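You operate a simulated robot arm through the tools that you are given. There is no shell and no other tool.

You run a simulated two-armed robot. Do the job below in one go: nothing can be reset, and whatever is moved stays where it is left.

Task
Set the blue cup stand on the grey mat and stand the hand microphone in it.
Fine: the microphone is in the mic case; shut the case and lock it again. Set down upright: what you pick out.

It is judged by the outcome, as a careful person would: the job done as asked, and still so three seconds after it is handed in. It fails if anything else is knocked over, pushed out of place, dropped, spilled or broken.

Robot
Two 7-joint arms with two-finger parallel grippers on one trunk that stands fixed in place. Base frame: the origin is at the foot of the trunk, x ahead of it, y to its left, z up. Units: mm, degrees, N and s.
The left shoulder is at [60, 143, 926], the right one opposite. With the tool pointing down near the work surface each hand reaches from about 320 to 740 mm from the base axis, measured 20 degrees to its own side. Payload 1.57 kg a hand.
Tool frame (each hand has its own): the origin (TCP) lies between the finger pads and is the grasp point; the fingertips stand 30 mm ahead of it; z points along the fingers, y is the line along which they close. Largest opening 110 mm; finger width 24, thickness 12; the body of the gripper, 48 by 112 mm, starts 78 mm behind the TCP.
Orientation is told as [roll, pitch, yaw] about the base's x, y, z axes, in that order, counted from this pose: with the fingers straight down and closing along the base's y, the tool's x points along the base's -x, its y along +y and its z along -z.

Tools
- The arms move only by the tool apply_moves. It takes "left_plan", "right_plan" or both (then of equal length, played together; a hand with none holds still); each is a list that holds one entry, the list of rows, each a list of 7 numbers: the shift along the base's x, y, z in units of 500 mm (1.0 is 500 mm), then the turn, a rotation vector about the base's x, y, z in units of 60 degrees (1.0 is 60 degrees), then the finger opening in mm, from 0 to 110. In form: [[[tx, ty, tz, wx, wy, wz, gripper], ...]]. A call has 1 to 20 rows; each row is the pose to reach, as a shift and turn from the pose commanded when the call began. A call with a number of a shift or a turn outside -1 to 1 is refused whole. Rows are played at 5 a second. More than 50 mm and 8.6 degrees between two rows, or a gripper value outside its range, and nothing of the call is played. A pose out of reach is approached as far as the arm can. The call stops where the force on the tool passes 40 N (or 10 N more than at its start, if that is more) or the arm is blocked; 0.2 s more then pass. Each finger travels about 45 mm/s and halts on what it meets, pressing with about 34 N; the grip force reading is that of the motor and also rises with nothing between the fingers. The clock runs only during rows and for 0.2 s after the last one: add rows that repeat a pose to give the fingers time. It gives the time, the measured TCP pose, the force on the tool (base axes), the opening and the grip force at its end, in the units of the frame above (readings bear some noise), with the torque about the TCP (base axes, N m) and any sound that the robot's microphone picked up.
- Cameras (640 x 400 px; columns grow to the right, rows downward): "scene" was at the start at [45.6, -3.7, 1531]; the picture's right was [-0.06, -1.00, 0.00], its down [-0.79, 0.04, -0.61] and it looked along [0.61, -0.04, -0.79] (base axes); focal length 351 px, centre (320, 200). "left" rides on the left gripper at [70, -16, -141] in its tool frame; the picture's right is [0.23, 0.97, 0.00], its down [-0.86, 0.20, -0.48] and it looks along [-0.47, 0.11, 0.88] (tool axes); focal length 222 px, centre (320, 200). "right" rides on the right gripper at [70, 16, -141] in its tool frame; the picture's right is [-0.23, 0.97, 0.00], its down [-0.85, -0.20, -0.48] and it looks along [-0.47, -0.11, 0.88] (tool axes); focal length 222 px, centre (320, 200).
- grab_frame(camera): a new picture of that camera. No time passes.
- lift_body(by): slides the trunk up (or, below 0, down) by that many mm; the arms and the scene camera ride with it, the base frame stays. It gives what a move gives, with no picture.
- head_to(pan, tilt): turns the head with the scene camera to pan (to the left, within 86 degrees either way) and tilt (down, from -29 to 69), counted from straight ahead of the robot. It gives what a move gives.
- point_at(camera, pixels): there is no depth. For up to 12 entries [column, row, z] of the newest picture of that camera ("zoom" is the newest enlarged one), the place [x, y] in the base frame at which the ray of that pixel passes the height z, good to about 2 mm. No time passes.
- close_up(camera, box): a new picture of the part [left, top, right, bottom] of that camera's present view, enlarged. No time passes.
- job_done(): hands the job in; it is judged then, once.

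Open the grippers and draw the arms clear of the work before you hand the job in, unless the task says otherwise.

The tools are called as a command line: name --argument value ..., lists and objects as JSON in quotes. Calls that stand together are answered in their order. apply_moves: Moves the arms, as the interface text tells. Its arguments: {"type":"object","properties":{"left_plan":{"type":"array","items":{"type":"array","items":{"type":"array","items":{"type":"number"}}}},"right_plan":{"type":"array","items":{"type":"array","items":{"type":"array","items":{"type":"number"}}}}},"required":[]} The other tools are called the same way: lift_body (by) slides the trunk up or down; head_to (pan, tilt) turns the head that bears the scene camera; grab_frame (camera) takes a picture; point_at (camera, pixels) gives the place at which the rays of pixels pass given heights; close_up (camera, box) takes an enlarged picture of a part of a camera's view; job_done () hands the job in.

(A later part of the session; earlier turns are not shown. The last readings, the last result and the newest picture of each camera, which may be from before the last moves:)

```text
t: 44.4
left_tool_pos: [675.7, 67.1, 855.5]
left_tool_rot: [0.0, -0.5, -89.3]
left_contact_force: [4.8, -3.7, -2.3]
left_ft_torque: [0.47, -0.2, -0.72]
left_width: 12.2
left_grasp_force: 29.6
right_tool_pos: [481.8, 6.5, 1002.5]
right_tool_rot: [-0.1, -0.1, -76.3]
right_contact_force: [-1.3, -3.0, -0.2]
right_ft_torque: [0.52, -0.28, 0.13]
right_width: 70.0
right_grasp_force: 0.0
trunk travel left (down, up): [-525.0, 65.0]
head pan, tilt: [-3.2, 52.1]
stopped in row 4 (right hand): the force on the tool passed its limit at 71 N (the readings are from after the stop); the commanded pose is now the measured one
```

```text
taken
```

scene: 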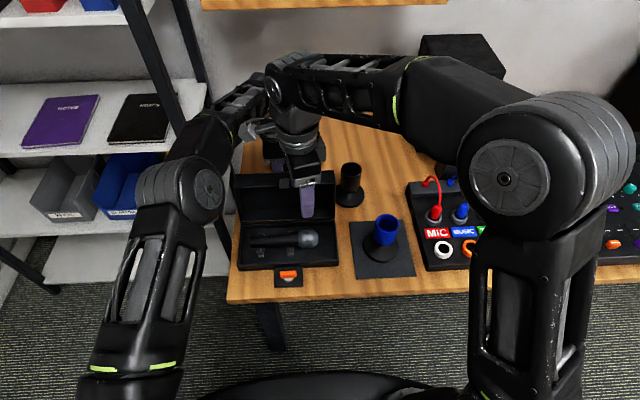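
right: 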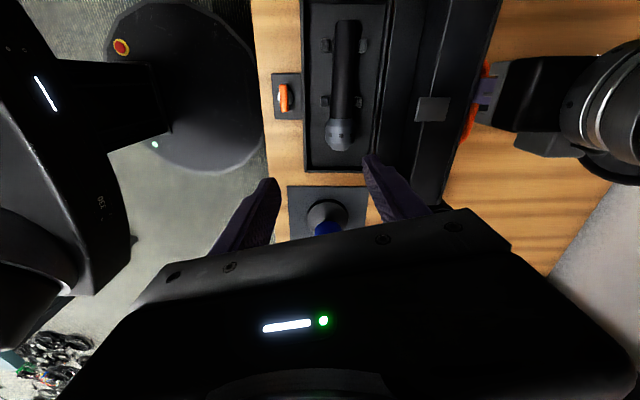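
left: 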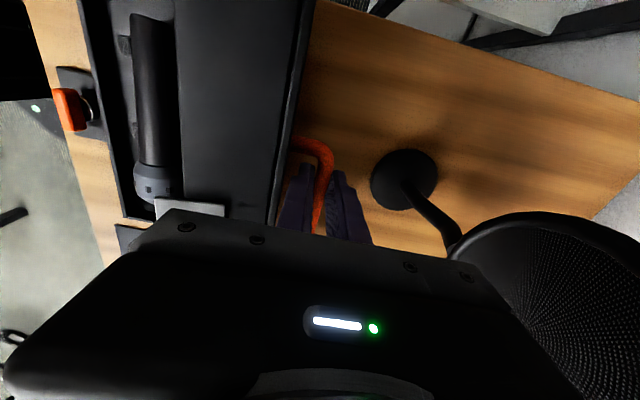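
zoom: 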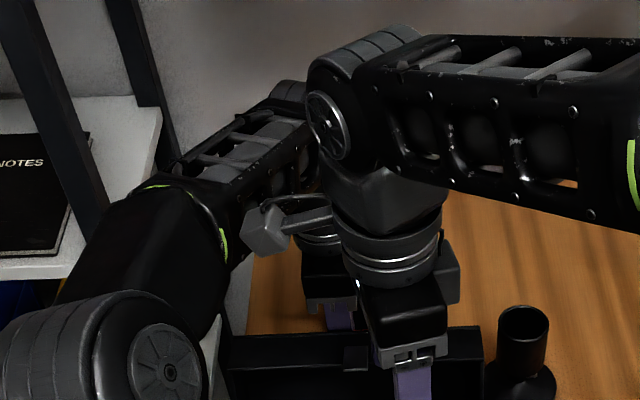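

The right camera stalk (zoom (265,235)) sits against the left forearm. I back the right hand off 60 mm toward −y, then finish the turn to −90° there; later I'll pass beneath the forearm, low down.

apply_moves --right_plan '[[[0, -0.06, 0, 0, 0, 0, 70], [0, -0.12, 0, 0, 0, 0, 70], [0, -0.14, -0.04, 0, 0, -0.08, 70], [0, -0.14, -0.1, 0, 0, -0.16, 70], [0, -0.14, -0.16, 0, 0, -0.228, 70], [0, -0.14, -0.2, 0, 0, -0.228, 70], [0, -0.14, -0.2, 0, 0, -0.228, 70]]]'

grab_frame --camera "right"

grab_frame --camera "scene"

```text
t: 46.0
left_tool_pos: [675.9, 67.3, 854.4]
left_tool_rot: [0.0, -0.4, -89.0]
left_contact_force: [4.1, -6.1, 0.0]
left_ft_torque: [-0.27, -0.04, -0.7]
left_width: 12.0
left_grasp_force: 29.4
right_tool_pos: [483.6, -63.1, 901.0]
right_tool_rot: [-0.1, -0.1, -90.1]
right_contact_force: [0.5, -0.9, 0.3]
right_ft_torque: [-0.01, 0.0, 0.02]
right_width: 69.7
right_grasp_force: 0.2
trunk travel left (down, up): [-525.0, 65.0]
head pan, tilt: [-3.2, 52.1]
```

```text
taken
```

right: 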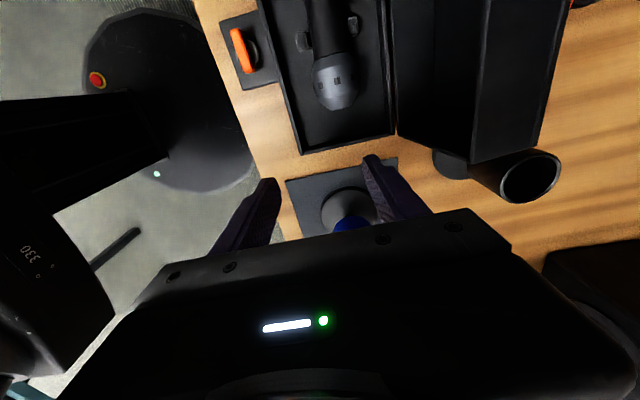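

```text
taken
```

scene: 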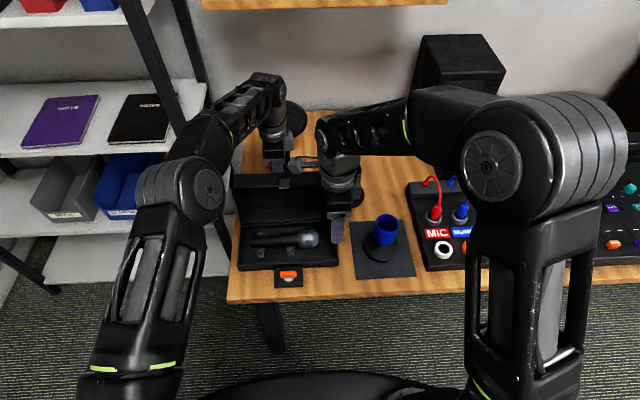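

Now I measure the mic: its axis and height, from the scene and right views.

close_up --camera "right" --box '[240, 0, 420, 150]'

point_at --camera "right" --pixels '[[313, 80, 770], [368, 80, 770], [337, 110, 770], [314, 60, 770], [303, 10, 770], [343, 10, 770], [303, 10, 780], [343, 10, 780], [355, 22, 765], [304, 40, 765]]'

close_up --camera "scene" --box '[235, 205, 345, 295]'

point_at --camera "zoom" --pixels '[[141, 165, 770], [448, 150, 770], [258, 132, 770], [258, 188, 770], [190, 195, 765], [322, 190, 765], [357, 155, 770], [258, 132, 780], [258, 188, 780], [400, 107, 770], [400, 195, 770]]'

```text
2.67 times, centred on (330, 75) of right
```

zoom: 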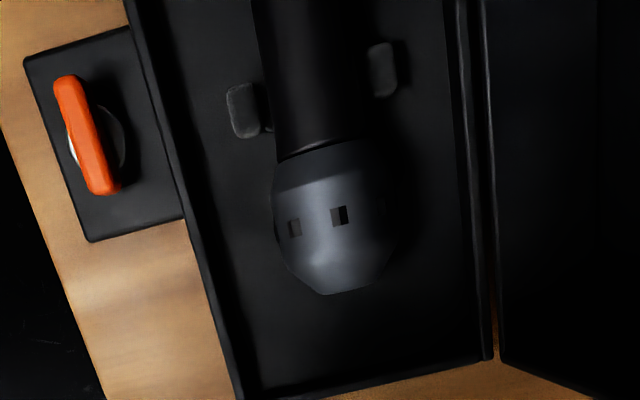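

```text
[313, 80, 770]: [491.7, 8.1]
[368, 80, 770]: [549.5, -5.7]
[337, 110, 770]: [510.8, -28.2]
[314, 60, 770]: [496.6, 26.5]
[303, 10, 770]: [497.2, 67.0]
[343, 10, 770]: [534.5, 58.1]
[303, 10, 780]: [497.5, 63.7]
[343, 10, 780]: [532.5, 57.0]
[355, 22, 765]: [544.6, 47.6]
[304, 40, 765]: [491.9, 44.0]
```

```text
4.44 times, centred on (290, 250) of scene
```

zoom: 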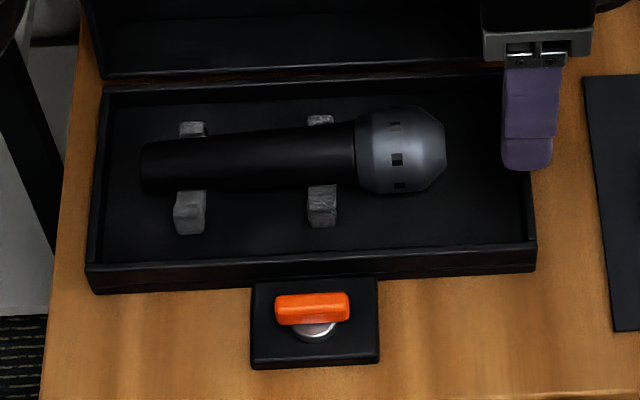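

```text
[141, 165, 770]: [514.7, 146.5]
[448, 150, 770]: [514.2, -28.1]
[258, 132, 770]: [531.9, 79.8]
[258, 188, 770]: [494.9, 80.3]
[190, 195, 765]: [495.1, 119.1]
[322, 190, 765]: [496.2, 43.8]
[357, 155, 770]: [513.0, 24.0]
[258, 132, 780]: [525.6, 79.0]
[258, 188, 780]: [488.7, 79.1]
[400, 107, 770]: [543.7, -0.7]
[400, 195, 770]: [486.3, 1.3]
```

Mic: axis x≈515, z≈767, from y −28 (head) to 146 (end); cradles at y≈44 and 119. I plan to grasp at y≈72 with the hand leaning 30° toward −y, clear of the left arm; first I check the lid's rim and hasp for clearance.

close_up --camera "scene" --box '[225, 150, 345, 240]'

point_at --camera "right" --pixels '[[420, 0, 870], [425, 60, 870], [398, 130, 762], [390, 132, 762], [302, 153, 735]]'

```text
4.44 times, centred on (285, 195) of scene
```

zoom: 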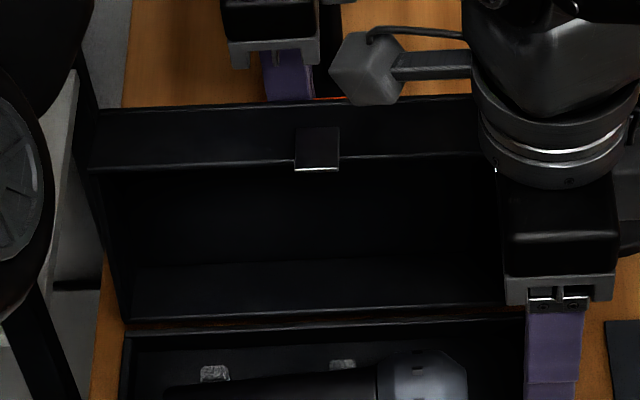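

```text
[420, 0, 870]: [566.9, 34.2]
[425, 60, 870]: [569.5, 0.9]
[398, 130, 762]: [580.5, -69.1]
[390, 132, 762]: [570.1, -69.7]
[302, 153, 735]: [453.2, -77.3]
```

point_at --camera "zoom" --pixels '[[317, 170, 880], [317, 170, 890], [317, 127, 890], [200, 163, 880], [200, 163, 890], [200, 105, 870], [130, 322, 762], [520, 305, 762]]'

```text
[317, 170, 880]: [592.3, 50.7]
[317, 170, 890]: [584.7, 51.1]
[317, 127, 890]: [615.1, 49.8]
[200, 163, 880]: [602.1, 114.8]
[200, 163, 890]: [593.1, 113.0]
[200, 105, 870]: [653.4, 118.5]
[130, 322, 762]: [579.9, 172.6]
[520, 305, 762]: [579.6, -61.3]
```

The hasp's tip is at x≈588 and the hand's body will reach x 571, so there is room. I lean the right hand 30° and bring it to (515, 65, 840) over the mic.

apply_moves --right_plan '[[[0, 0, 0, 0.1, 0, 0, 60], [0.01, 0.02, 0, 0.2, 0, 0, 50], [0.02, 0.05, -0.01, 0.3, 0, 0, 46], [0.035, 0.09, -0.03, 0.4, 0, 0, 46], [0.05, 0.14, -0.05, 0.5, 0, 0, 46], [0.063, 0.2, -0.08, 0.5, 0, 0, 46], [0.063, 0.256, -0.1, 0.5, 0, 0, 46], [0.063, 0.256, -0.122, 0.5, 0, 0, 46], [0.063, 0.256, -0.122, 0.5, 0, 0, 46]]]'

grab_frame --camera "right"

grab_frame --camera "scene"

close_up --camera "scene" --box '[225, 150, 345, 300]'

```text
t: 48.0
left_tool_pos: [676.0, 68.3, 854.1]
left_tool_rot: [-0.1, -0.5, -89.1]
left_contact_force: [5.0, -8.3, 0.1]
left_ft_torque: [-0.18, -0.09, -0.72]
left_width: 11.8
left_grasp_force: 29.4
right_tool_pos: [514.5, 65.2, 840.8]
right_tool_rot: [-0.1, 29.9, -90.0]
right_contact_force: [0.6, 1.5, -0.4]
right_ft_torque: [0.0, -0.03, -0.01]
right_width: 45.9
right_grasp_force: 0.0
trunk travel left (down, up): [-525.0, 65.0]
head pan, tilt: [-3.2, 52.1]
```

```text
taken
```

right: 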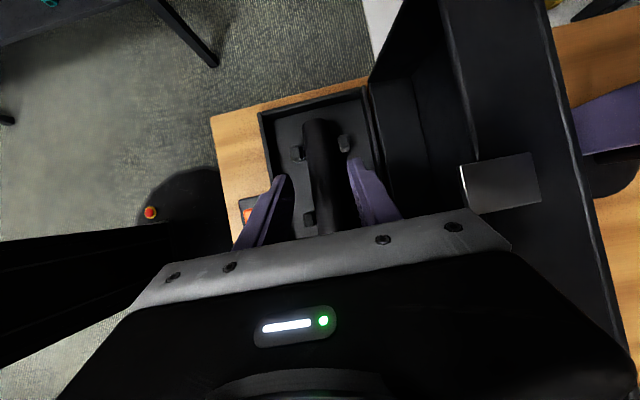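

```text
taken
```

scene: 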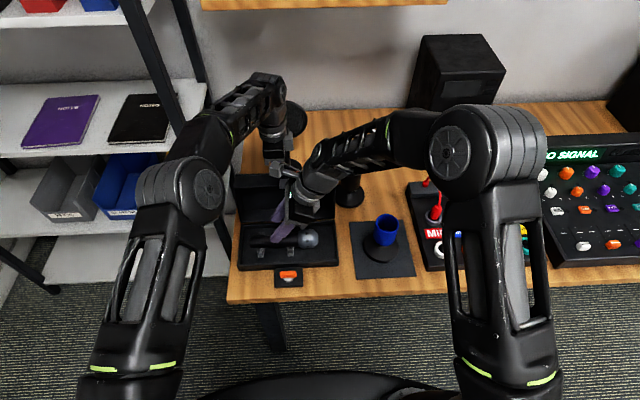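

```text
2.67 times, centred on (285, 225) of scene
```

zoom: 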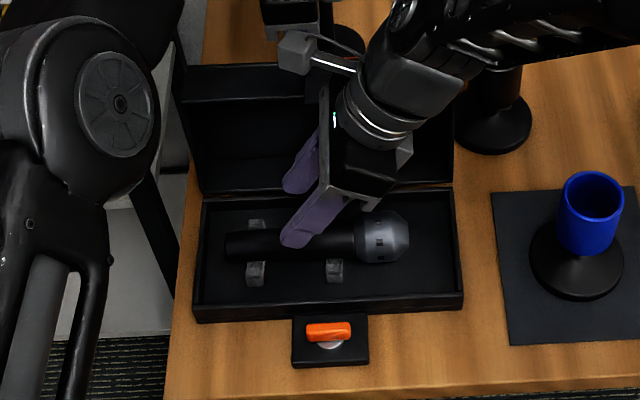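

The hand is positioned with its fingers either side of the mic handle. I check the mic's line and the cradles in the right view.

close_up --camera "right" --box '[250, 90, 400, 250]'

point_at --camera "right" --pixels '[[302, 130, 767], [336, 130, 767], [309, 180, 767], [350, 180, 767], [298, 152, 765], [345, 143, 765], [309, 217, 765], [275, 185, 810], [352, 165, 810]]'

```text
2.50 times, centred on (325, 170) of right
```

zoom: 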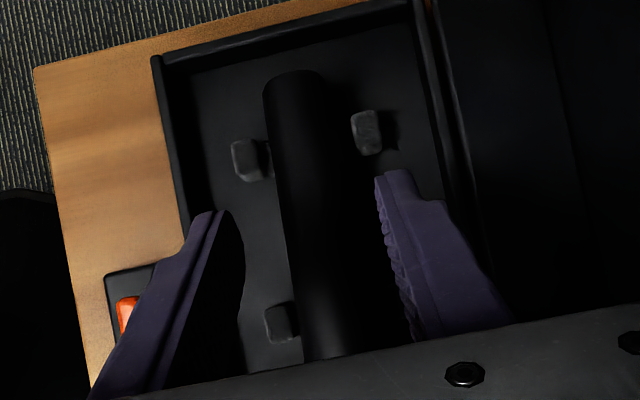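

```text
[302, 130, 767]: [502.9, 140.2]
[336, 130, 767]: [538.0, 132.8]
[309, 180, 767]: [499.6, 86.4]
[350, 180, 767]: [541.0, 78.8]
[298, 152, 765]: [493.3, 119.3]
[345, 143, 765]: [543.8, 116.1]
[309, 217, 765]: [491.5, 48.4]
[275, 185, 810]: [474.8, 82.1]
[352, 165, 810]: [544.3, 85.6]
```

I query the mic's edges precisely: (303,142)/(329,142) and (310,190)/(336,190).

point_at --camera "right" --pixels '[[303, 142, 767], [329, 142, 767], [310, 190, 767], [336, 190, 767], [316, 142, 767], [323, 190, 767], [313, 118, 767]]'

```text
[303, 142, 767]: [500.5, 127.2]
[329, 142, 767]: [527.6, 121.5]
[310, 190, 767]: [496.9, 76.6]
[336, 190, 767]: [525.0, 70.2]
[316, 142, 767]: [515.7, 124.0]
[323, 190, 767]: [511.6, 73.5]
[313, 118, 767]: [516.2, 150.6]
```

The mic axis is at x≈514, between the fingers. I go straight down to TCP z≈780 and check for contact.

apply_moves --right_plan '[[[0, 0, -0.03, 0, 0, 0, 46], [0, 0.001, -0.06, 0, 0, 0, 46], [0, 0.001, -0.09, 0, 0, 0, 46], [0, 0.001, -0.11, 0, 0, 0, 46], [0, 0.001, -0.122, 0, 0, 0, 46], [0, 0.001, -0.122, 0, 0, 0, 46]]]'

close_up --camera "right" --box '[250, 90, 400, 250]'

close_up --camera "scene" --box '[225, 150, 345, 300]'

```text
t: 49.4
left_tool_pos: [676.5, 66.8, 854.3]
left_tool_rot: [-0.2, -0.5, -89.1]
left_contact_force: [4.7, -9.2, -0.1]
left_ft_torque: [-0.15, -0.09, -0.7]
left_width: 12.1
left_grasp_force: 29.2
right_tool_pos: [512.2, 66.6, 780.8]
right_tool_rot: [-0.1, 30.0, -90.0]
right_contact_force: [0.9, -0.1, -0.5]
right_ft_torque: [0.02, -0.02, 0.01]
right_width: 46.0
right_grasp_force: 0.0
trunk travel left (down, up): [-525.0, 65.0]
head pan, tilt: [-3.2, 52.1]
```

```text
2.50 times, centred on (325, 170) of right
```

zoom: 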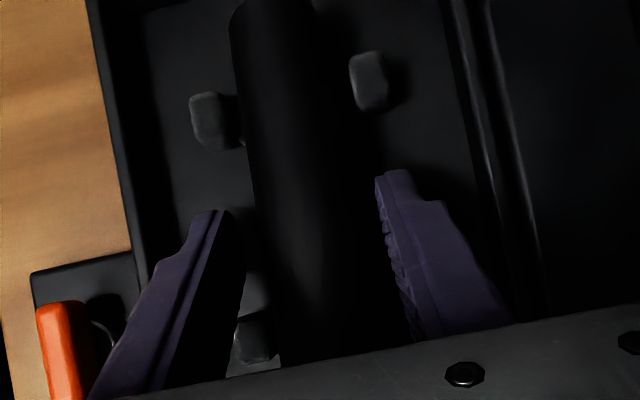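

```text
2.67 times, centred on (285, 225) of scene
```

zoom: 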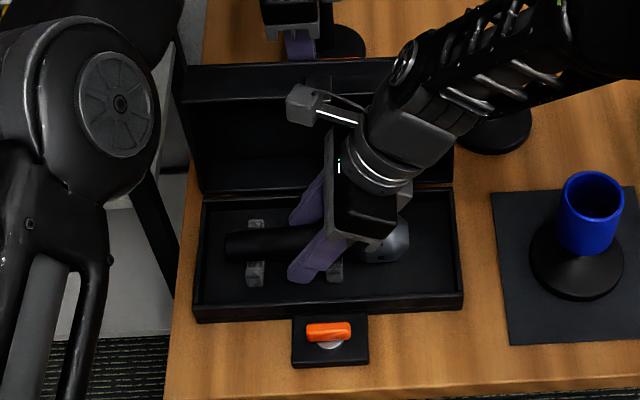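

No contact; the mic is a little nearer the −x finger, so I shift −1.5 mm and close on it.

apply_moves --right_plan '[[[-0.003, 0, -0.002, 0, 0, 0, 46], [-0.003, 0, -0.002, 0, 0, 0, 40], [-0.003, 0, -0.002, 0, 0, 0, 34], [-0.003, 0, -0.002, 0, 0, 0, 28], [-0.003, 0, -0.002, 0, 0, 0, 20], [-0.003, 0, -0.002, 0, 0, 0, 15], [-0.003, 0, -0.002, 0, 0, 0, 15]]]'

close_up --camera "right" --box '[250, 90, 400, 250]'

```text
t: 51.0
left_tool_pos: [676.7, 66.6, 854.1]
left_tool_rot: [-0.1, -0.5, -89.1]
left_contact_force: [5.3, -8.4, 0.4]
left_ft_torque: [-0.15, -0.09, -0.74]
left_width: 12.0
left_grasp_force: 30.0
right_tool_pos: [512.0, 65.9, 778.3]
right_tool_rot: [-0.1, 29.9, -90.0]
right_contact_force: [0.8, 0.1, 0.8]
right_ft_torque: [-0.08, -0.01, -0.01]
right_width: 32.9
right_grasp_force: 33.8
trunk travel left (down, up): [-525.0, 65.0]
head pan, tilt: [-3.2, 52.1]
```

```text
2.50 times, centred on (325, 170) of right
```

zoom: 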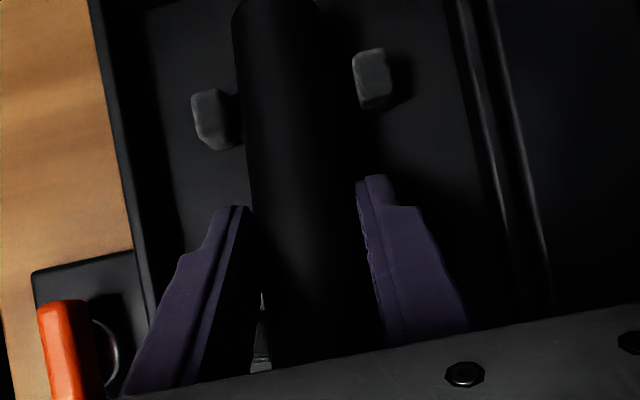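

The mic handle is held (32.9 mm, 34 N). I lift it 15 mm, then up to 70 mm.

apply_moves --right_plan '[[[0, 0, 0.01, 0, 0, 0, 15], [0, 0, 0.03, 0, 0, 0, 15], [0, 0, 0.06, 0, 0, 0, 15], [0, 0, 0.1, 0, 0, 0, 15], [0, 0, 0.14, 0, 0, 0, 15], [0, 0, 0.14, 0, 0, 0, 15]]]'

grab_frame --camera "scene"

close_up --camera "scene" --box '[225, 150, 345, 300]'

```text
t: 52.4
left_tool_pos: [676.1, 67.5, 853.6]
left_tool_rot: [-0.1, -0.5, -89.0]
left_contact_force: [5.2, -8.0, 1.0]
left_ft_torque: [-0.13, -0.04, -0.72]
left_width: 12.1
left_grasp_force: 29.5
right_tool_pos: [513.0, 65.1, 849.0]
right_tool_rot: [-0.2, 29.9, -90.0]
right_contact_force: [0.3, 0.4, -2.6]
right_ft_torque: [-0.03, 0.04, -0.01]
right_width: 33.2
right_grasp_force: 34.0
trunk travel left (down, up): [-525.0, 65.0]
head pan, tilt: [-3.2, 52.1]
```

```text
taken
```

scene: 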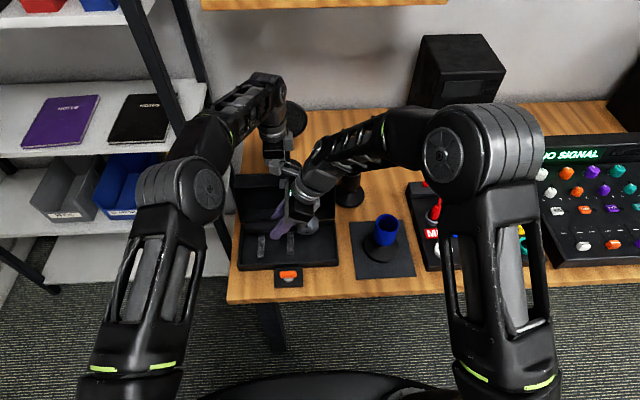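

```text
2.67 times, centred on (285, 225) of scene
```

zoom: 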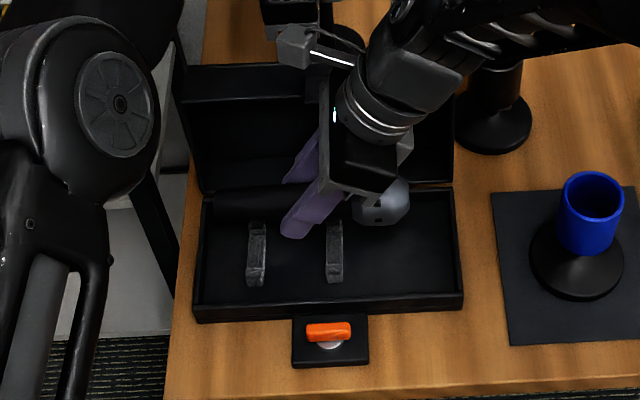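

The mic is out (2.6 N). I move it right and back toward the robot, clear of the lid and the left arm, and raise it to z≈960.

apply_moves --right_plan '[[[0, -0.05, 0.02, 0, 0, 0, 15], [0, -0.1, 0.04, 0, 0, 0, 15], [-0.06, -0.12, 0.06, 0, 0, 0, 15], [-0.12, -0.12, 0.1, 0, 0, 0, 15], [-0.18, -0.12, 0.16, 0, 0, 0, 15], [-0.18, -0.12, 0.22, 0, 0, 0, 15], [-0.18, -0.12, 0.22, 0, 0, 0, 15]]]'

grab_frame --camera "scene"

```text
t: 54.0
left_tool_pos: [675.5, 68.0, 855.3]
left_tool_rot: [-0.1, -0.5, -89.2]
left_contact_force: [4.9, -7.7, 0.6]
left_ft_torque: [-0.06, -0.08, -0.7]
left_width: 11.9
left_grasp_force: 28.8
right_tool_pos: [424.2, 3.4, 960.7]
right_tool_rot: [-0.2, 29.9, -90.1]
right_contact_force: [-0.4, -0.9, -2.8]
right_ft_torque: [0.0, -0.01, -0.02]
right_width: 33.0
right_grasp_force: 33.6
trunk travel left (down, up): [-525.0, 65.0]
head pan, tilt: [-3.2, 52.1]
```

```text
taken
```

scene: 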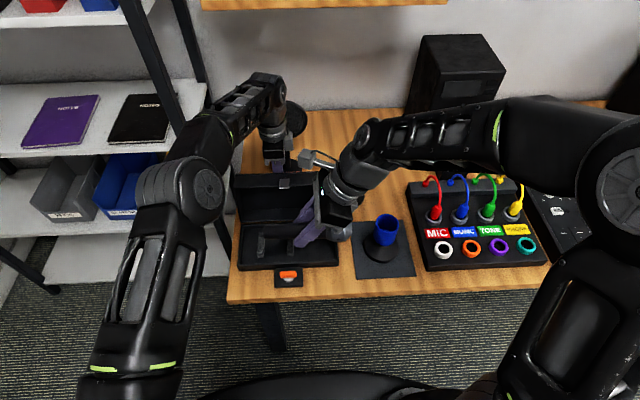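

Free of the case. Now I turn the hand gradually to fingers-down at yaw −30° (mic head rising forward) while moving to y≈−147.

apply_moves --right_plan '[[[0, -0.03, 0.004, -0.0453, -0.0261, 0.0976, 15], [0, -0.06, 0.008, -0.0906, -0.0522, 0.1952, 15], [0, -0.09, 0.012, -0.1359, -0.0783, 0.2928, 15], [0, -0.12, 0.016, -0.1812, -0.1044, 0.3904, 15], [0, -0.15, 0.02, -0.2265, -0.1305, 0.488, 15], [0, -0.18, 0.024, -0.2718, -0.1566, 0.5856, 15], [0, -0.21, 0.028, -0.3171, -0.1827, 0.6832, 15], [0, -0.24, 0.032, -0.3624, -0.2088, 0.7808, 15], [0, -0.27, 0.036, -0.4077, -0.2349, 0.8784, 15], [0, -0.3, 0.04, -0.453, -0.261, 0.976, 15], [0, -0.3, 0.04, -0.453, -0.261, 0.976, 15]]]'

grab_frame --camera "scene"

grab_frame --camera "right"

```text
t: 56.4
left_tool_pos: [675.6, 68.4, 853.7]
left_tool_rot: [0.0, -0.5, -89.1]
left_contact_force: [5.3, -6.0, 0.0]
left_ft_torque: [-0.1, -0.06, -0.69]
left_width: 11.9
left_grasp_force: 29.5
right_tool_pos: [423.3, -144.9, 977.8]
right_tool_rot: [-0.1, -0.1, -29.9]
right_contact_force: [0.0, -0.2, -2.7]
right_ft_torque: [0.01, -0.01, 0.02]
right_width: 33.3
right_grasp_force: 34.1
trunk travel left (down, up): [-525.0, 65.0]
head pan, tilt: [-3.2, 52.1]
```

```text
taken
```

scene: 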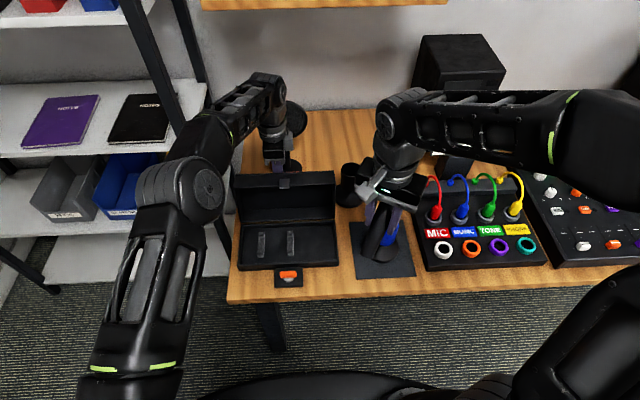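

```text
taken
```

right: 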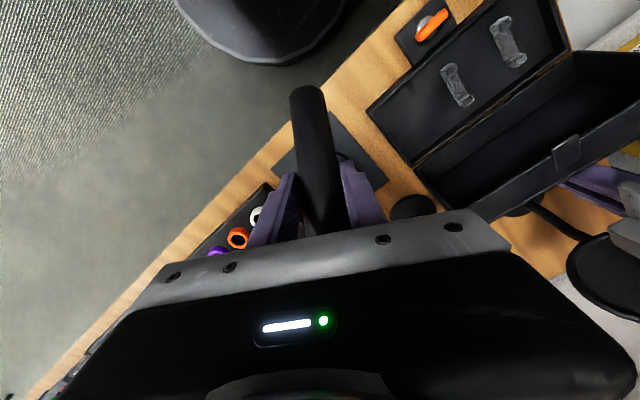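

The mic is held firmly, hand vertical. While I continue, I check the cup rim's place (scene (387,223)).

point_at --camera "scene" --pixels '[[387.4, 223.1, 846], [387.4, 223.1, 848]]'

apply_moves --right_plan '[[[0.005, -0.005, 0.005, 0.0038, -0.0875, 0.0815, 15], [0.01, -0.01, 0.01, 0.0077, -0.175, 0.163, 15], [0.015, -0.015, 0.015, 0.0115, -0.2625, 0.2445, 15], [0.02, -0.02, 0.02, 0.0153, -0.35, 0.326, 15], [0.025, -0.025, 0.025, 0.0192, -0.4375, 0.4075, 15], [0.03, -0.03, 0.03, 0.023, -0.525, 0.489, 15], [0.03, -0.03, 0.03, 0.023, -0.525, 0.489, 15]]]'

grab_frame --camera "scene"

```text
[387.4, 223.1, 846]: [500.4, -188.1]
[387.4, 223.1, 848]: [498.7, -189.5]
```

```text
t: 58.0
left_tool_pos: [674.6, 67.6, 854.0]
left_tool_rot: [-0.1, -0.5, -89.1]
left_contact_force: [5.6, -5.0, 0.0]
left_ft_torque: [-0.09, -0.11, -0.7]
left_width: 12.1
left_grasp_force: 29.4
right_tool_pos: [437.5, -161.2, 995.5]
right_tool_rot: [10.2, -29.7, -2.6]
right_contact_force: [-0.1, 0.7, -3.3]
right_ft_torque: [-0.02, 0.01, 0.0]
right_width: 33.1
right_grasp_force: 33.2
trunk travel left (down, up): [-525.0, 65.0]
head pan, tilt: [-3.2, 52.1]
```

```text
taken
```

scene: 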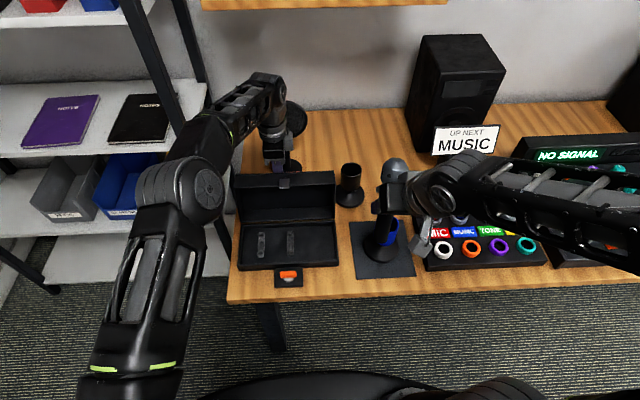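

The head is rising as planned. I play the second half of the turn while moving over the cup (centre (499.5, −189)).

apply_moves --right_plan '[[[0.015, -0.01, -0.004, 0.0038, -0.0875, 0.0815, 15], [0.03, -0.02, -0.01, 0.0077, -0.175, 0.163, 15], [0.05, -0.03, -0.016, 0.0115, -0.2625, 0.2445, 15], [0.07, -0.045, -0.024, 0.0153, -0.35, 0.326, 15], [0.09, -0.06, -0.032, 0.0192, -0.4375, 0.4075, 15], [0.104, -0.068, -0.04, 0.023, -0.525, 0.489, 15], [0.104, -0.068, -0.04, 0.023, -0.525, 0.489, 15]]]'

grab_frame --camera "scene"

grab_frame --camera "right"

close_up --camera "scene" --box '[330, 120, 450, 290]'

```text
t: 59.6
left_tool_pos: [676.4, 68.3, 855.0]
left_tool_rot: [0.0, -0.4, -89.1]
left_contact_force: [5.0, -5.0, 0.5]
left_ft_torque: [0.01, -0.09, -0.72]
left_width: 11.9
left_grasp_force: 29.3
right_tool_pos: [489.4, -193.6, 973.6]
right_tool_rot: [-0.2, -60.1, 34.9]
right_contact_force: [-0.1, -0.4, -2.3]
right_ft_torque: [-0.03, 0.03, 0.01]
right_width: 33.3
right_grasp_force: 34.0
trunk travel left (down, up): [-525.0, 65.0]
head pan, tilt: [-3.2, 52.1]
```

```text
taken
```

scene: 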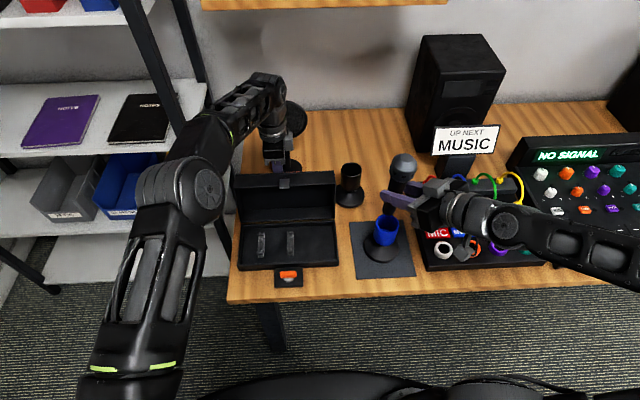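

```text
taken
```

right: 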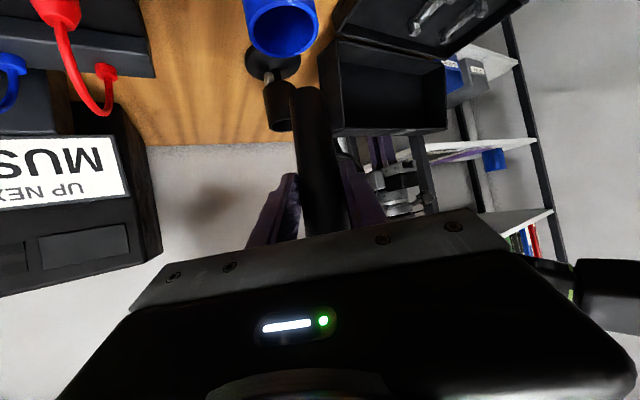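

```text
2.35 times, centred on (390, 205) of scene
```

zoom: 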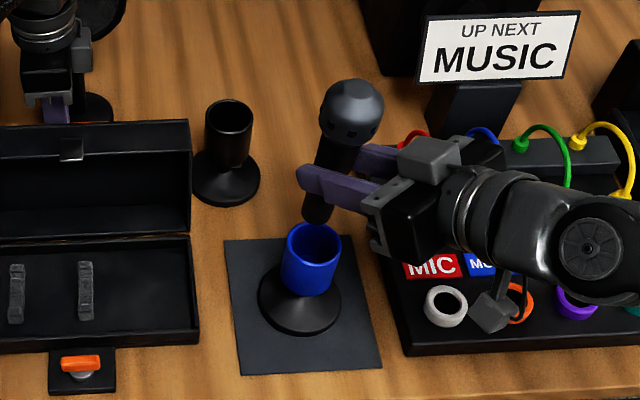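

The mic hangs upright above the cup: bottom end at about scene (388,211), cup rim beneath. I check the mic bottom's position against the cup's centre.

point_at --camera "scene" --pixels '[[388, 209, 893], [381.5, 207, 893], [395, 209, 893], [404, 166, 1040], [404, 166, 1050]]'

close_up --camera "scene" --box '[350, 140, 430, 250]'

close_up --camera "right" --box '[220, 0, 400, 180]'

```text
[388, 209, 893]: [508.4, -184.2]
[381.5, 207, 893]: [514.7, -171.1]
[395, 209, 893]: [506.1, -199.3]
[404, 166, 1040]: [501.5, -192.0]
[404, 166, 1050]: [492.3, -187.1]
```

```text
3.64 times, centred on (390, 195) of scene
```

zoom: 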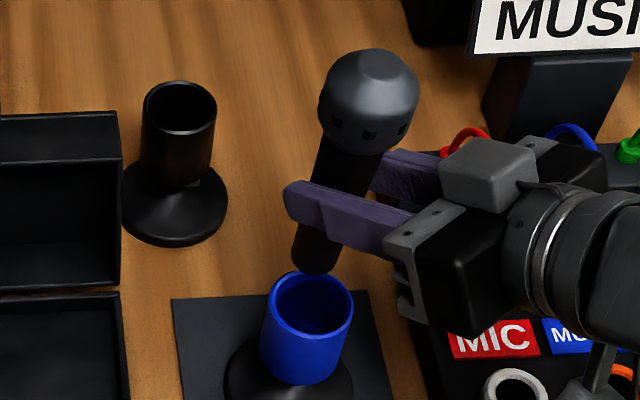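

```text
2.22 times, centred on (310, 90) of right
```

zoom: 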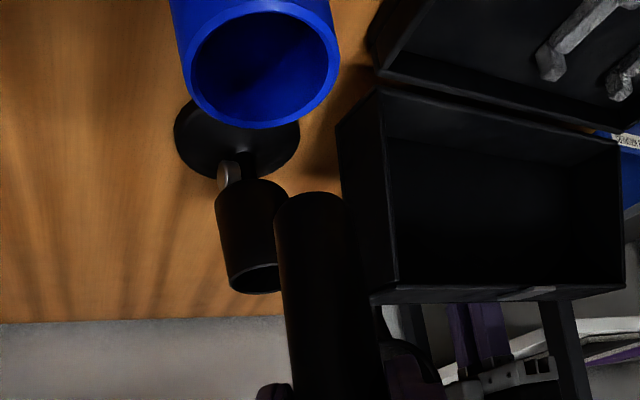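

I check the mic bottom and the cup rim from the right camera too.

point_at --camera "right" --pixels '[[306, 92, 893], [306, 92, 885], [306, 92, 900], [284, 28, 848], [251, 20, 848], [318, 25, 848], [284, 57, 848]]'

```text
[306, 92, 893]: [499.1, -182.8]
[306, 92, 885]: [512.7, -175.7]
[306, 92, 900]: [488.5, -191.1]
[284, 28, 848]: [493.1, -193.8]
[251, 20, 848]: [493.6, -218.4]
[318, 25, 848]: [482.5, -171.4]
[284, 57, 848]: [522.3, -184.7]
```

Both views suggest the mic bottom is some 6 mm off the cup's centre. I lower 32 mm to just above the rim, where the comparison is sharper.

apply_moves --right_plan '[[[0, 0, -0.02, 0, 0, 0, 15], [0, 0, -0.044, 0, 0, 0, 15], [0, 0, -0.064, 0, 0, 0, 15], [0, 0, -0.064, 0, 0, 0, 15]]]'

close_up --camera "scene" --box '[350, 160, 430, 260]'

close_up --camera "right" --box '[240, 0, 380, 130]'

grab_frame --camera "left"

```text
t: 60.6
left_tool_pos: [675.3, 68.4, 854.3]
left_tool_rot: [0.0, -0.6, -89.1]
left_contact_force: [5.4, -5.2, -0.1]
left_ft_torque: [-0.06, -0.09, -0.73]
left_width: 12.1
left_grasp_force: 29.2
right_tool_pos: [488.9, -192.9, 942.3]
right_tool_rot: [0.0, -60.1, 34.9]
right_contact_force: [-0.4, -0.8, -2.8]
right_ft_torque: [-0.02, 0.04, 0.01]
right_width: 33.1
right_grasp_force: 33.7
trunk travel left (down, up): [-525.0, 65.0]
head pan, tilt: [-3.2, 52.1]
```

```text
4.00 times, centred on (390, 210) of scene
```

zoom: 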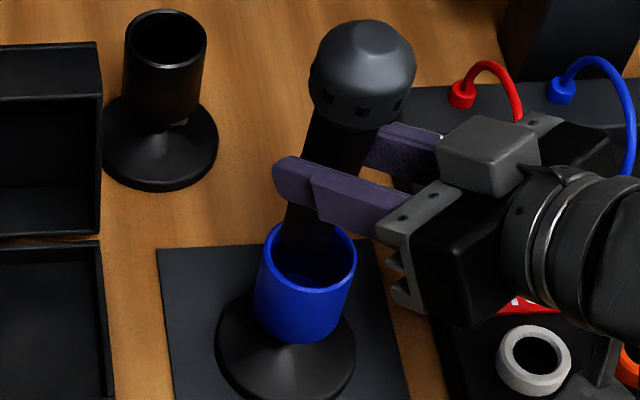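

```text
3.08 times, centred on (310, 65) of right
```

zoom: 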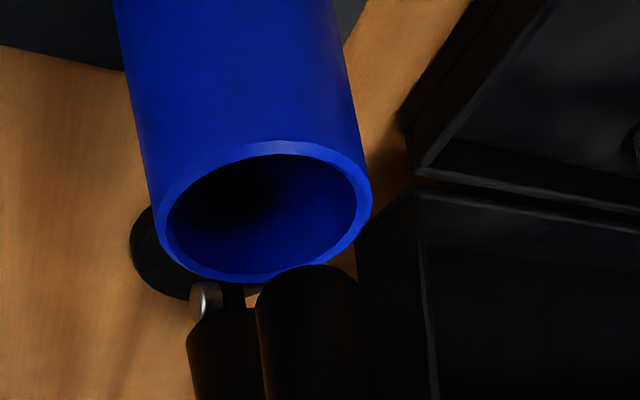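

```text
taken
```

left: 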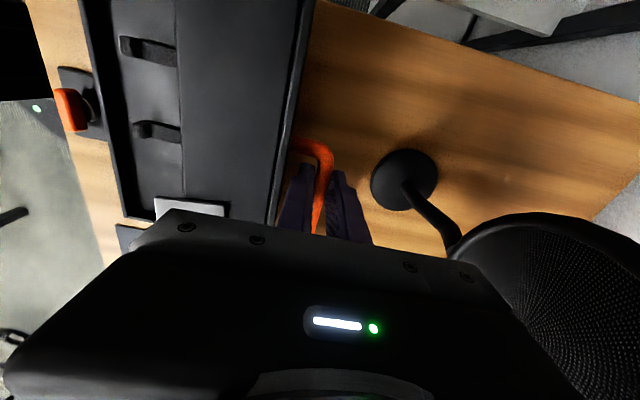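

The mic bottom is just above the rim. I enlarge both views further to compare it with the cup's axis.

close_up --camera "right" --box '[285, 70, 375, 150]'

close_up --camera "scene" --box '[368, 200, 408, 240]'

```text
5.00 times, centred on (330, 110) of right
```

zoom: 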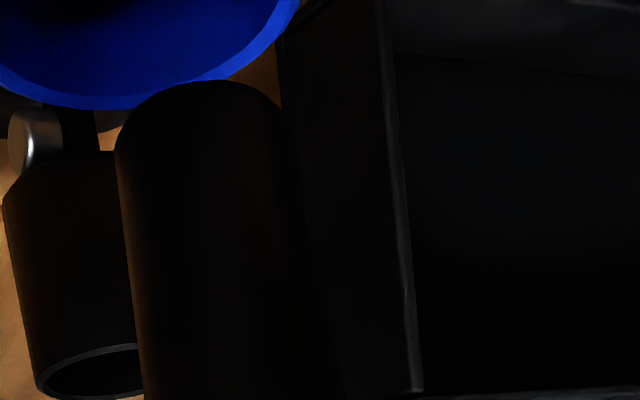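

```text
10.00 times, centred on (388, 220) of scene
```

zoom: 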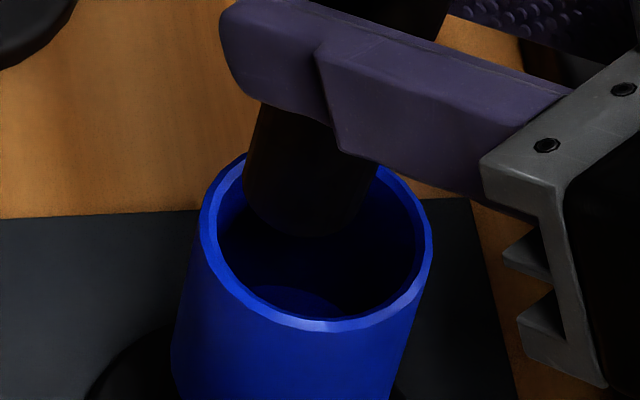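

The mic bottom is about 3–4 mm too far forward and 5–7 mm too far left of the cup's axis (inner width about 45 mm, mic about 29). I shift by (−2.5, −6) mm and check again.

apply_moves --right_plan '[[[-0.005, -0.012, 0, 0, 0, 0, 15], [-0.005, -0.012, 0, 0, 0, 0, 15]]]'

close_up --camera "scene" --box '[368, 200, 408, 240]'

close_up --camera "right" --box '[240, 0, 380, 130]'

```text
t: 61.2
left_tool_pos: [676.0, 67.4, 853.3]
left_tool_rot: [-0.1, -0.4, -89.1]
left_contact_force: [5.5, -4.3, 1.2]
left_ft_torque: [-0.07, -0.08, -0.71]
left_width: 11.8
left_grasp_force: 29.0
right_tool_pos: [486.8, -198.2, 942.4]
right_tool_rot: [0.1, -59.9, 34.8]
right_contact_force: [0.2, 0.0, -2.8]
right_ft_torque: [-0.06, 0.02, 0.02]
right_width: 33.5
right_grasp_force: 34.1
trunk travel left (down, up): [-525.0, 65.0]
head pan, tilt: [-3.2, 52.1]
```

```text
10.00 times, centred on (388, 220) of scene
```

zoom: 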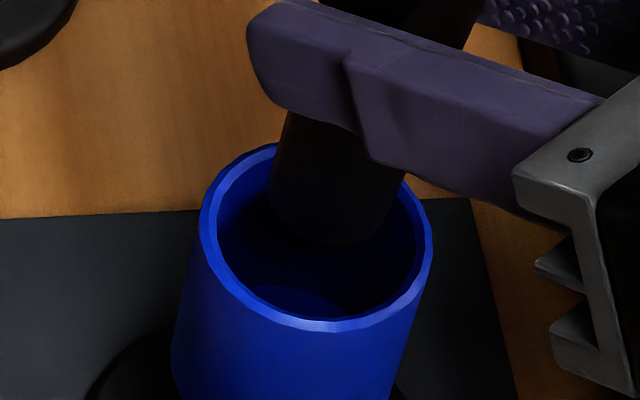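

```text
3.08 times, centred on (310, 65) of right
```

zoom: 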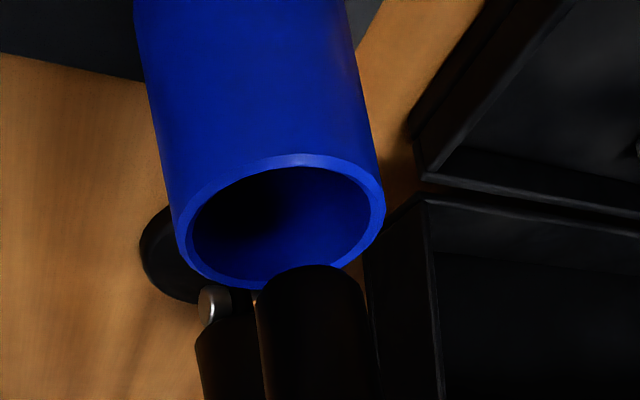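

The mic bottom is now within about 2 mm of the cup's axis in the scene view. I lower 38 mm into the cup and check.

apply_moves --right_plan '[[[0, 0, -0.015, 0, 0, 0, 15], [0, 0, -0.03, 0, 0, 0, 15], [0, 0, -0.045, 0, 0, 0, 15], [0, 0, -0.06, 0, 0, 0, 15], [0, 0, -0.076, 0, 0, 0, 15], [0, 0, -0.076, 0, 0, 0, 15]]]'

close_up --camera "scene" --box '[358, 180, 418, 250]'

close_up --camera "right" --box '[240, 0, 380, 130]'

```text
t: 62.6
left_tool_pos: [675.8, 68.0, 853.3]
left_tool_rot: [-0.1, -0.5, -89.1]
left_contact_force: [5.1, -4.5, 0.0]
left_ft_torque: [-0.1, -0.1, -0.71]
left_width: 12.1
left_grasp_force: 29.3
right_tool_pos: [487.7, -198.9, 902.5]
right_tool_rot: [0.0, -60.0, 34.8]
right_contact_force: [0.7, 0.8, -2.7]
right_ft_torque: [-0.01, 0.02, 0.01]
right_width: 33.2
right_grasp_force: 34.1
trunk travel left (down, up): [-525.0, 65.0]
head pan, tilt: [-3.2, 52.1]
```

```text
5.71 times, centred on (388, 215) of scene
```

zoom: 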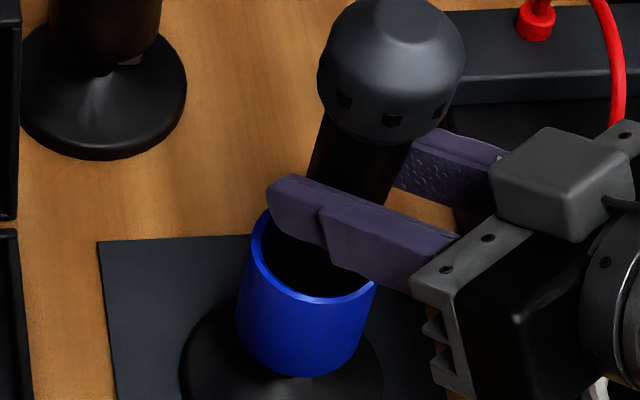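

```text
3.08 times, centred on (310, 65) of right
```

zoom: 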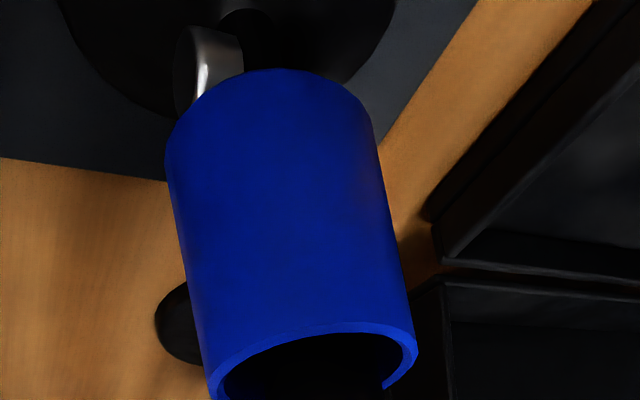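

No contact yet and the mic is inside the cup (about 25 mm). I lower another 22 mm in small steps, watching the force.

apply_moves --right_plan '[[[0, 0, -0.01, 0, 0, 0, 15], [0, 0, -0.02, 0, 0, 0, 15], [0, 0, -0.03, 0, 0, 0, 15], [0, 0, -0.04, 0, 0, 0, 15], [0, 0, -0.044, 0, 0, 0, 15], [0, 0, -0.044, 0, 0, 0, 15]]]'

close_up --camera "scene" --box '[358, 180, 418, 250]'

grab_frame --camera "right"

```text
t: 64.0
left_tool_pos: [676.2, 68.9, 854.7]
left_tool_rot: [-0.1, -0.5, -89.1]
left_contact_force: [5.5, -3.2, -0.2]
left_ft_torque: [-0.04, -0.08, -0.72]
left_width: 11.9
left_grasp_force: 29.3
right_tool_pos: [488.0, -200.9, 882.1]
right_tool_rot: [0.0, -60.1, 34.9]
right_contact_force: [0.9, 0.4, -3.1]
right_ft_torque: [-0.01, 0.03, 0.02]
right_width: 33.1
right_grasp_force: 33.6
trunk travel left (down, up): [-525.0, 65.0]
head pan, tilt: [-3.2, 52.1]
```

```text
5.71 times, centred on (388, 215) of scene
```

zoom: 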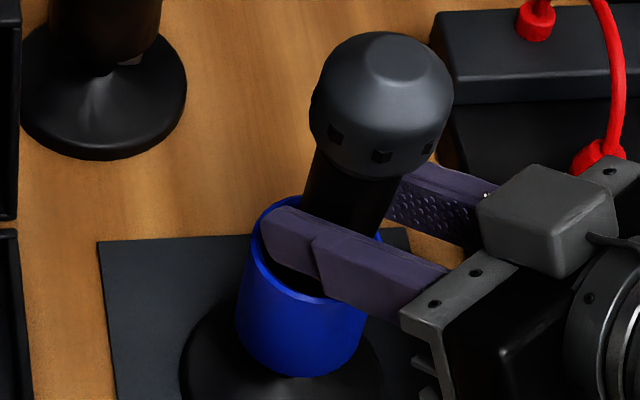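

```text
taken
```

right: 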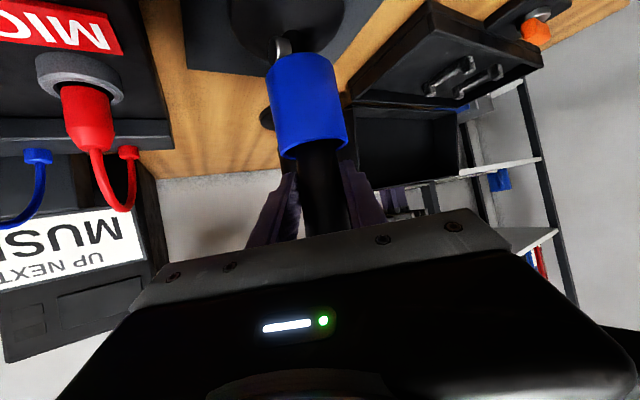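

The mic is well centred in the cup. I go down 6 mm more in 2 mm steps.

apply_moves --right_plan '[[[0, 0, -0.004, 0, 0, 0, 15], [0, 0, -0.008, 0, 0, 0, 15], [0, 0, -0.012, 0, 0, 0, 15]]]'

close_up --camera "right" --box '[250, 40, 390, 230]'

close_up --camera "scene" --box '[368, 190, 408, 240]'

```text
t: 64.8
left_tool_pos: [676.0, 67.9, 854.6]
left_tool_rot: [-0.2, -0.5, -89.1]
left_contact_force: [5.1, -4.6, 0.1]
left_ft_torque: [-0.05, -0.09, -0.71]
left_width: 12.2
left_grasp_force: 29.6
right_tool_pos: [486.9, -199.2, 875.9]
right_tool_rot: [-0.1, -60.1, 34.9]
right_contact_force: [-0.2, 0.1, -3.3]
right_ft_torque: [0.0, 0.02, -0.02]
right_width: 33.2
right_grasp_force: 34.2
trunk travel left (down, up): [-525.0, 65.0]
head pan, tilt: [-3.2, 52.1]
```

```text
2.11 times, centred on (320, 135) of right
```

zoom: 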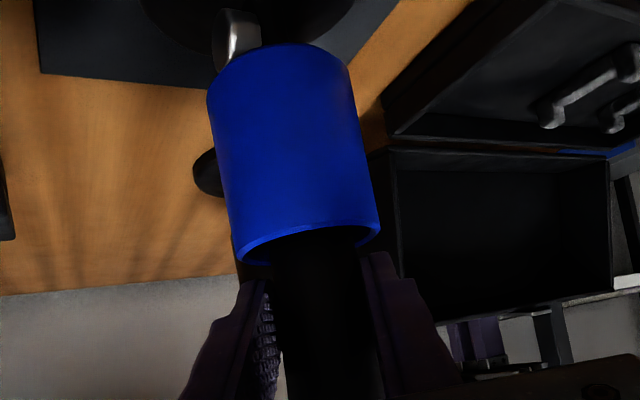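

```text
8.00 times, centred on (388, 215) of scene
```

zoom: 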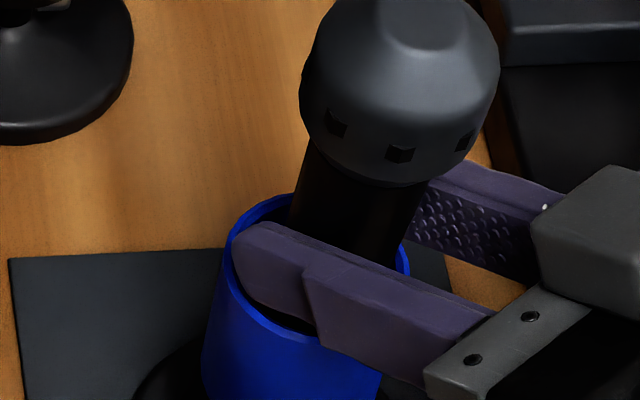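

Still no contact (−3.3 N); fingertips are just above the rim. I continue in 1.5 mm steps.

apply_moves --right_plan '[[[0, 0, -0.003, 0, 0, 0, 15], [0, 0, -0.006, 0, 0, 0, 15]]]'

close_up --camera "right" --box '[270, 110, 370, 200]'

```text
t: 65.4
left_tool_pos: [676.4, 67.4, 854.1]
left_tool_rot: [-0.2, -0.5, -89.1]
left_contact_force: [5.1, -3.9, 0.7]
left_ft_torque: [-0.06, -0.07, -0.71]
left_width: 12.1
left_grasp_force: 28.9
right_tool_pos: [486.7, -199.8, 872.7]
right_tool_rot: [0.1, -59.9, 34.8]
right_contact_force: [0.4, 0.6, -1.3]
right_ft_torque: [-0.02, 0.02, 0.0]
right_width: 33.3
right_grasp_force: 33.9
trunk travel left (down, up): [-525.0, 65.0]
head pan, tilt: [-3.2, 52.1]
```

```text
4.44 times, centred on (320, 155) of right
```

zoom: 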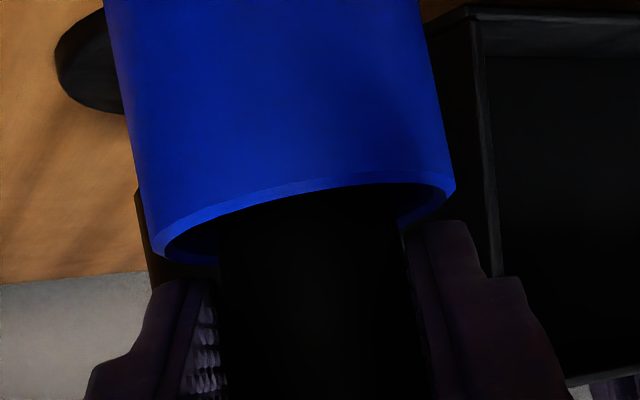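

The load fell from 3.3 to 1.3 N, which may be first contact. I go down another 1.5 mm.

apply_moves --right_plan '[[[0, 0, -0.0015, 0, 0, 0, 15], [0, 0, -0.003, 0, 0, 0, 15]]]'

close_up --camera "scene" --box '[368, 190, 408, 240]'

```text
t: 66.0
left_tool_pos: [676.5, 68.1, 853.8]
left_tool_rot: [-0.1, -0.5, -89.1]
left_contact_force: [4.8, -3.8, 0.7]
left_ft_torque: [-0.07, -0.1, -0.67]
left_width: 11.9
left_grasp_force: 29.5
right_tool_pos: [487.4, -200.2, 871.2]
right_tool_rot: [0.0, -60.2, 34.8]
right_contact_force: [-0.2, -0.8, -2.5]
right_ft_torque: [-0.04, 0.02, 0.01]
right_width: 33.1
right_grasp_force: 34.1
trunk travel left (down, up): [-525.0, 65.0]
head pan, tilt: [-3.2, 52.1]
```

```text
8.00 times, centred on (388, 215) of scene
```

zoom: 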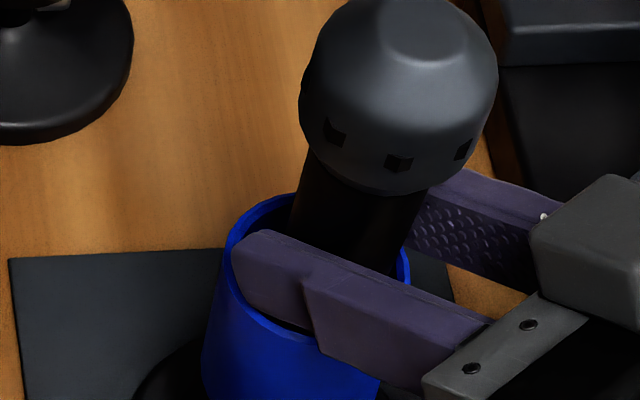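

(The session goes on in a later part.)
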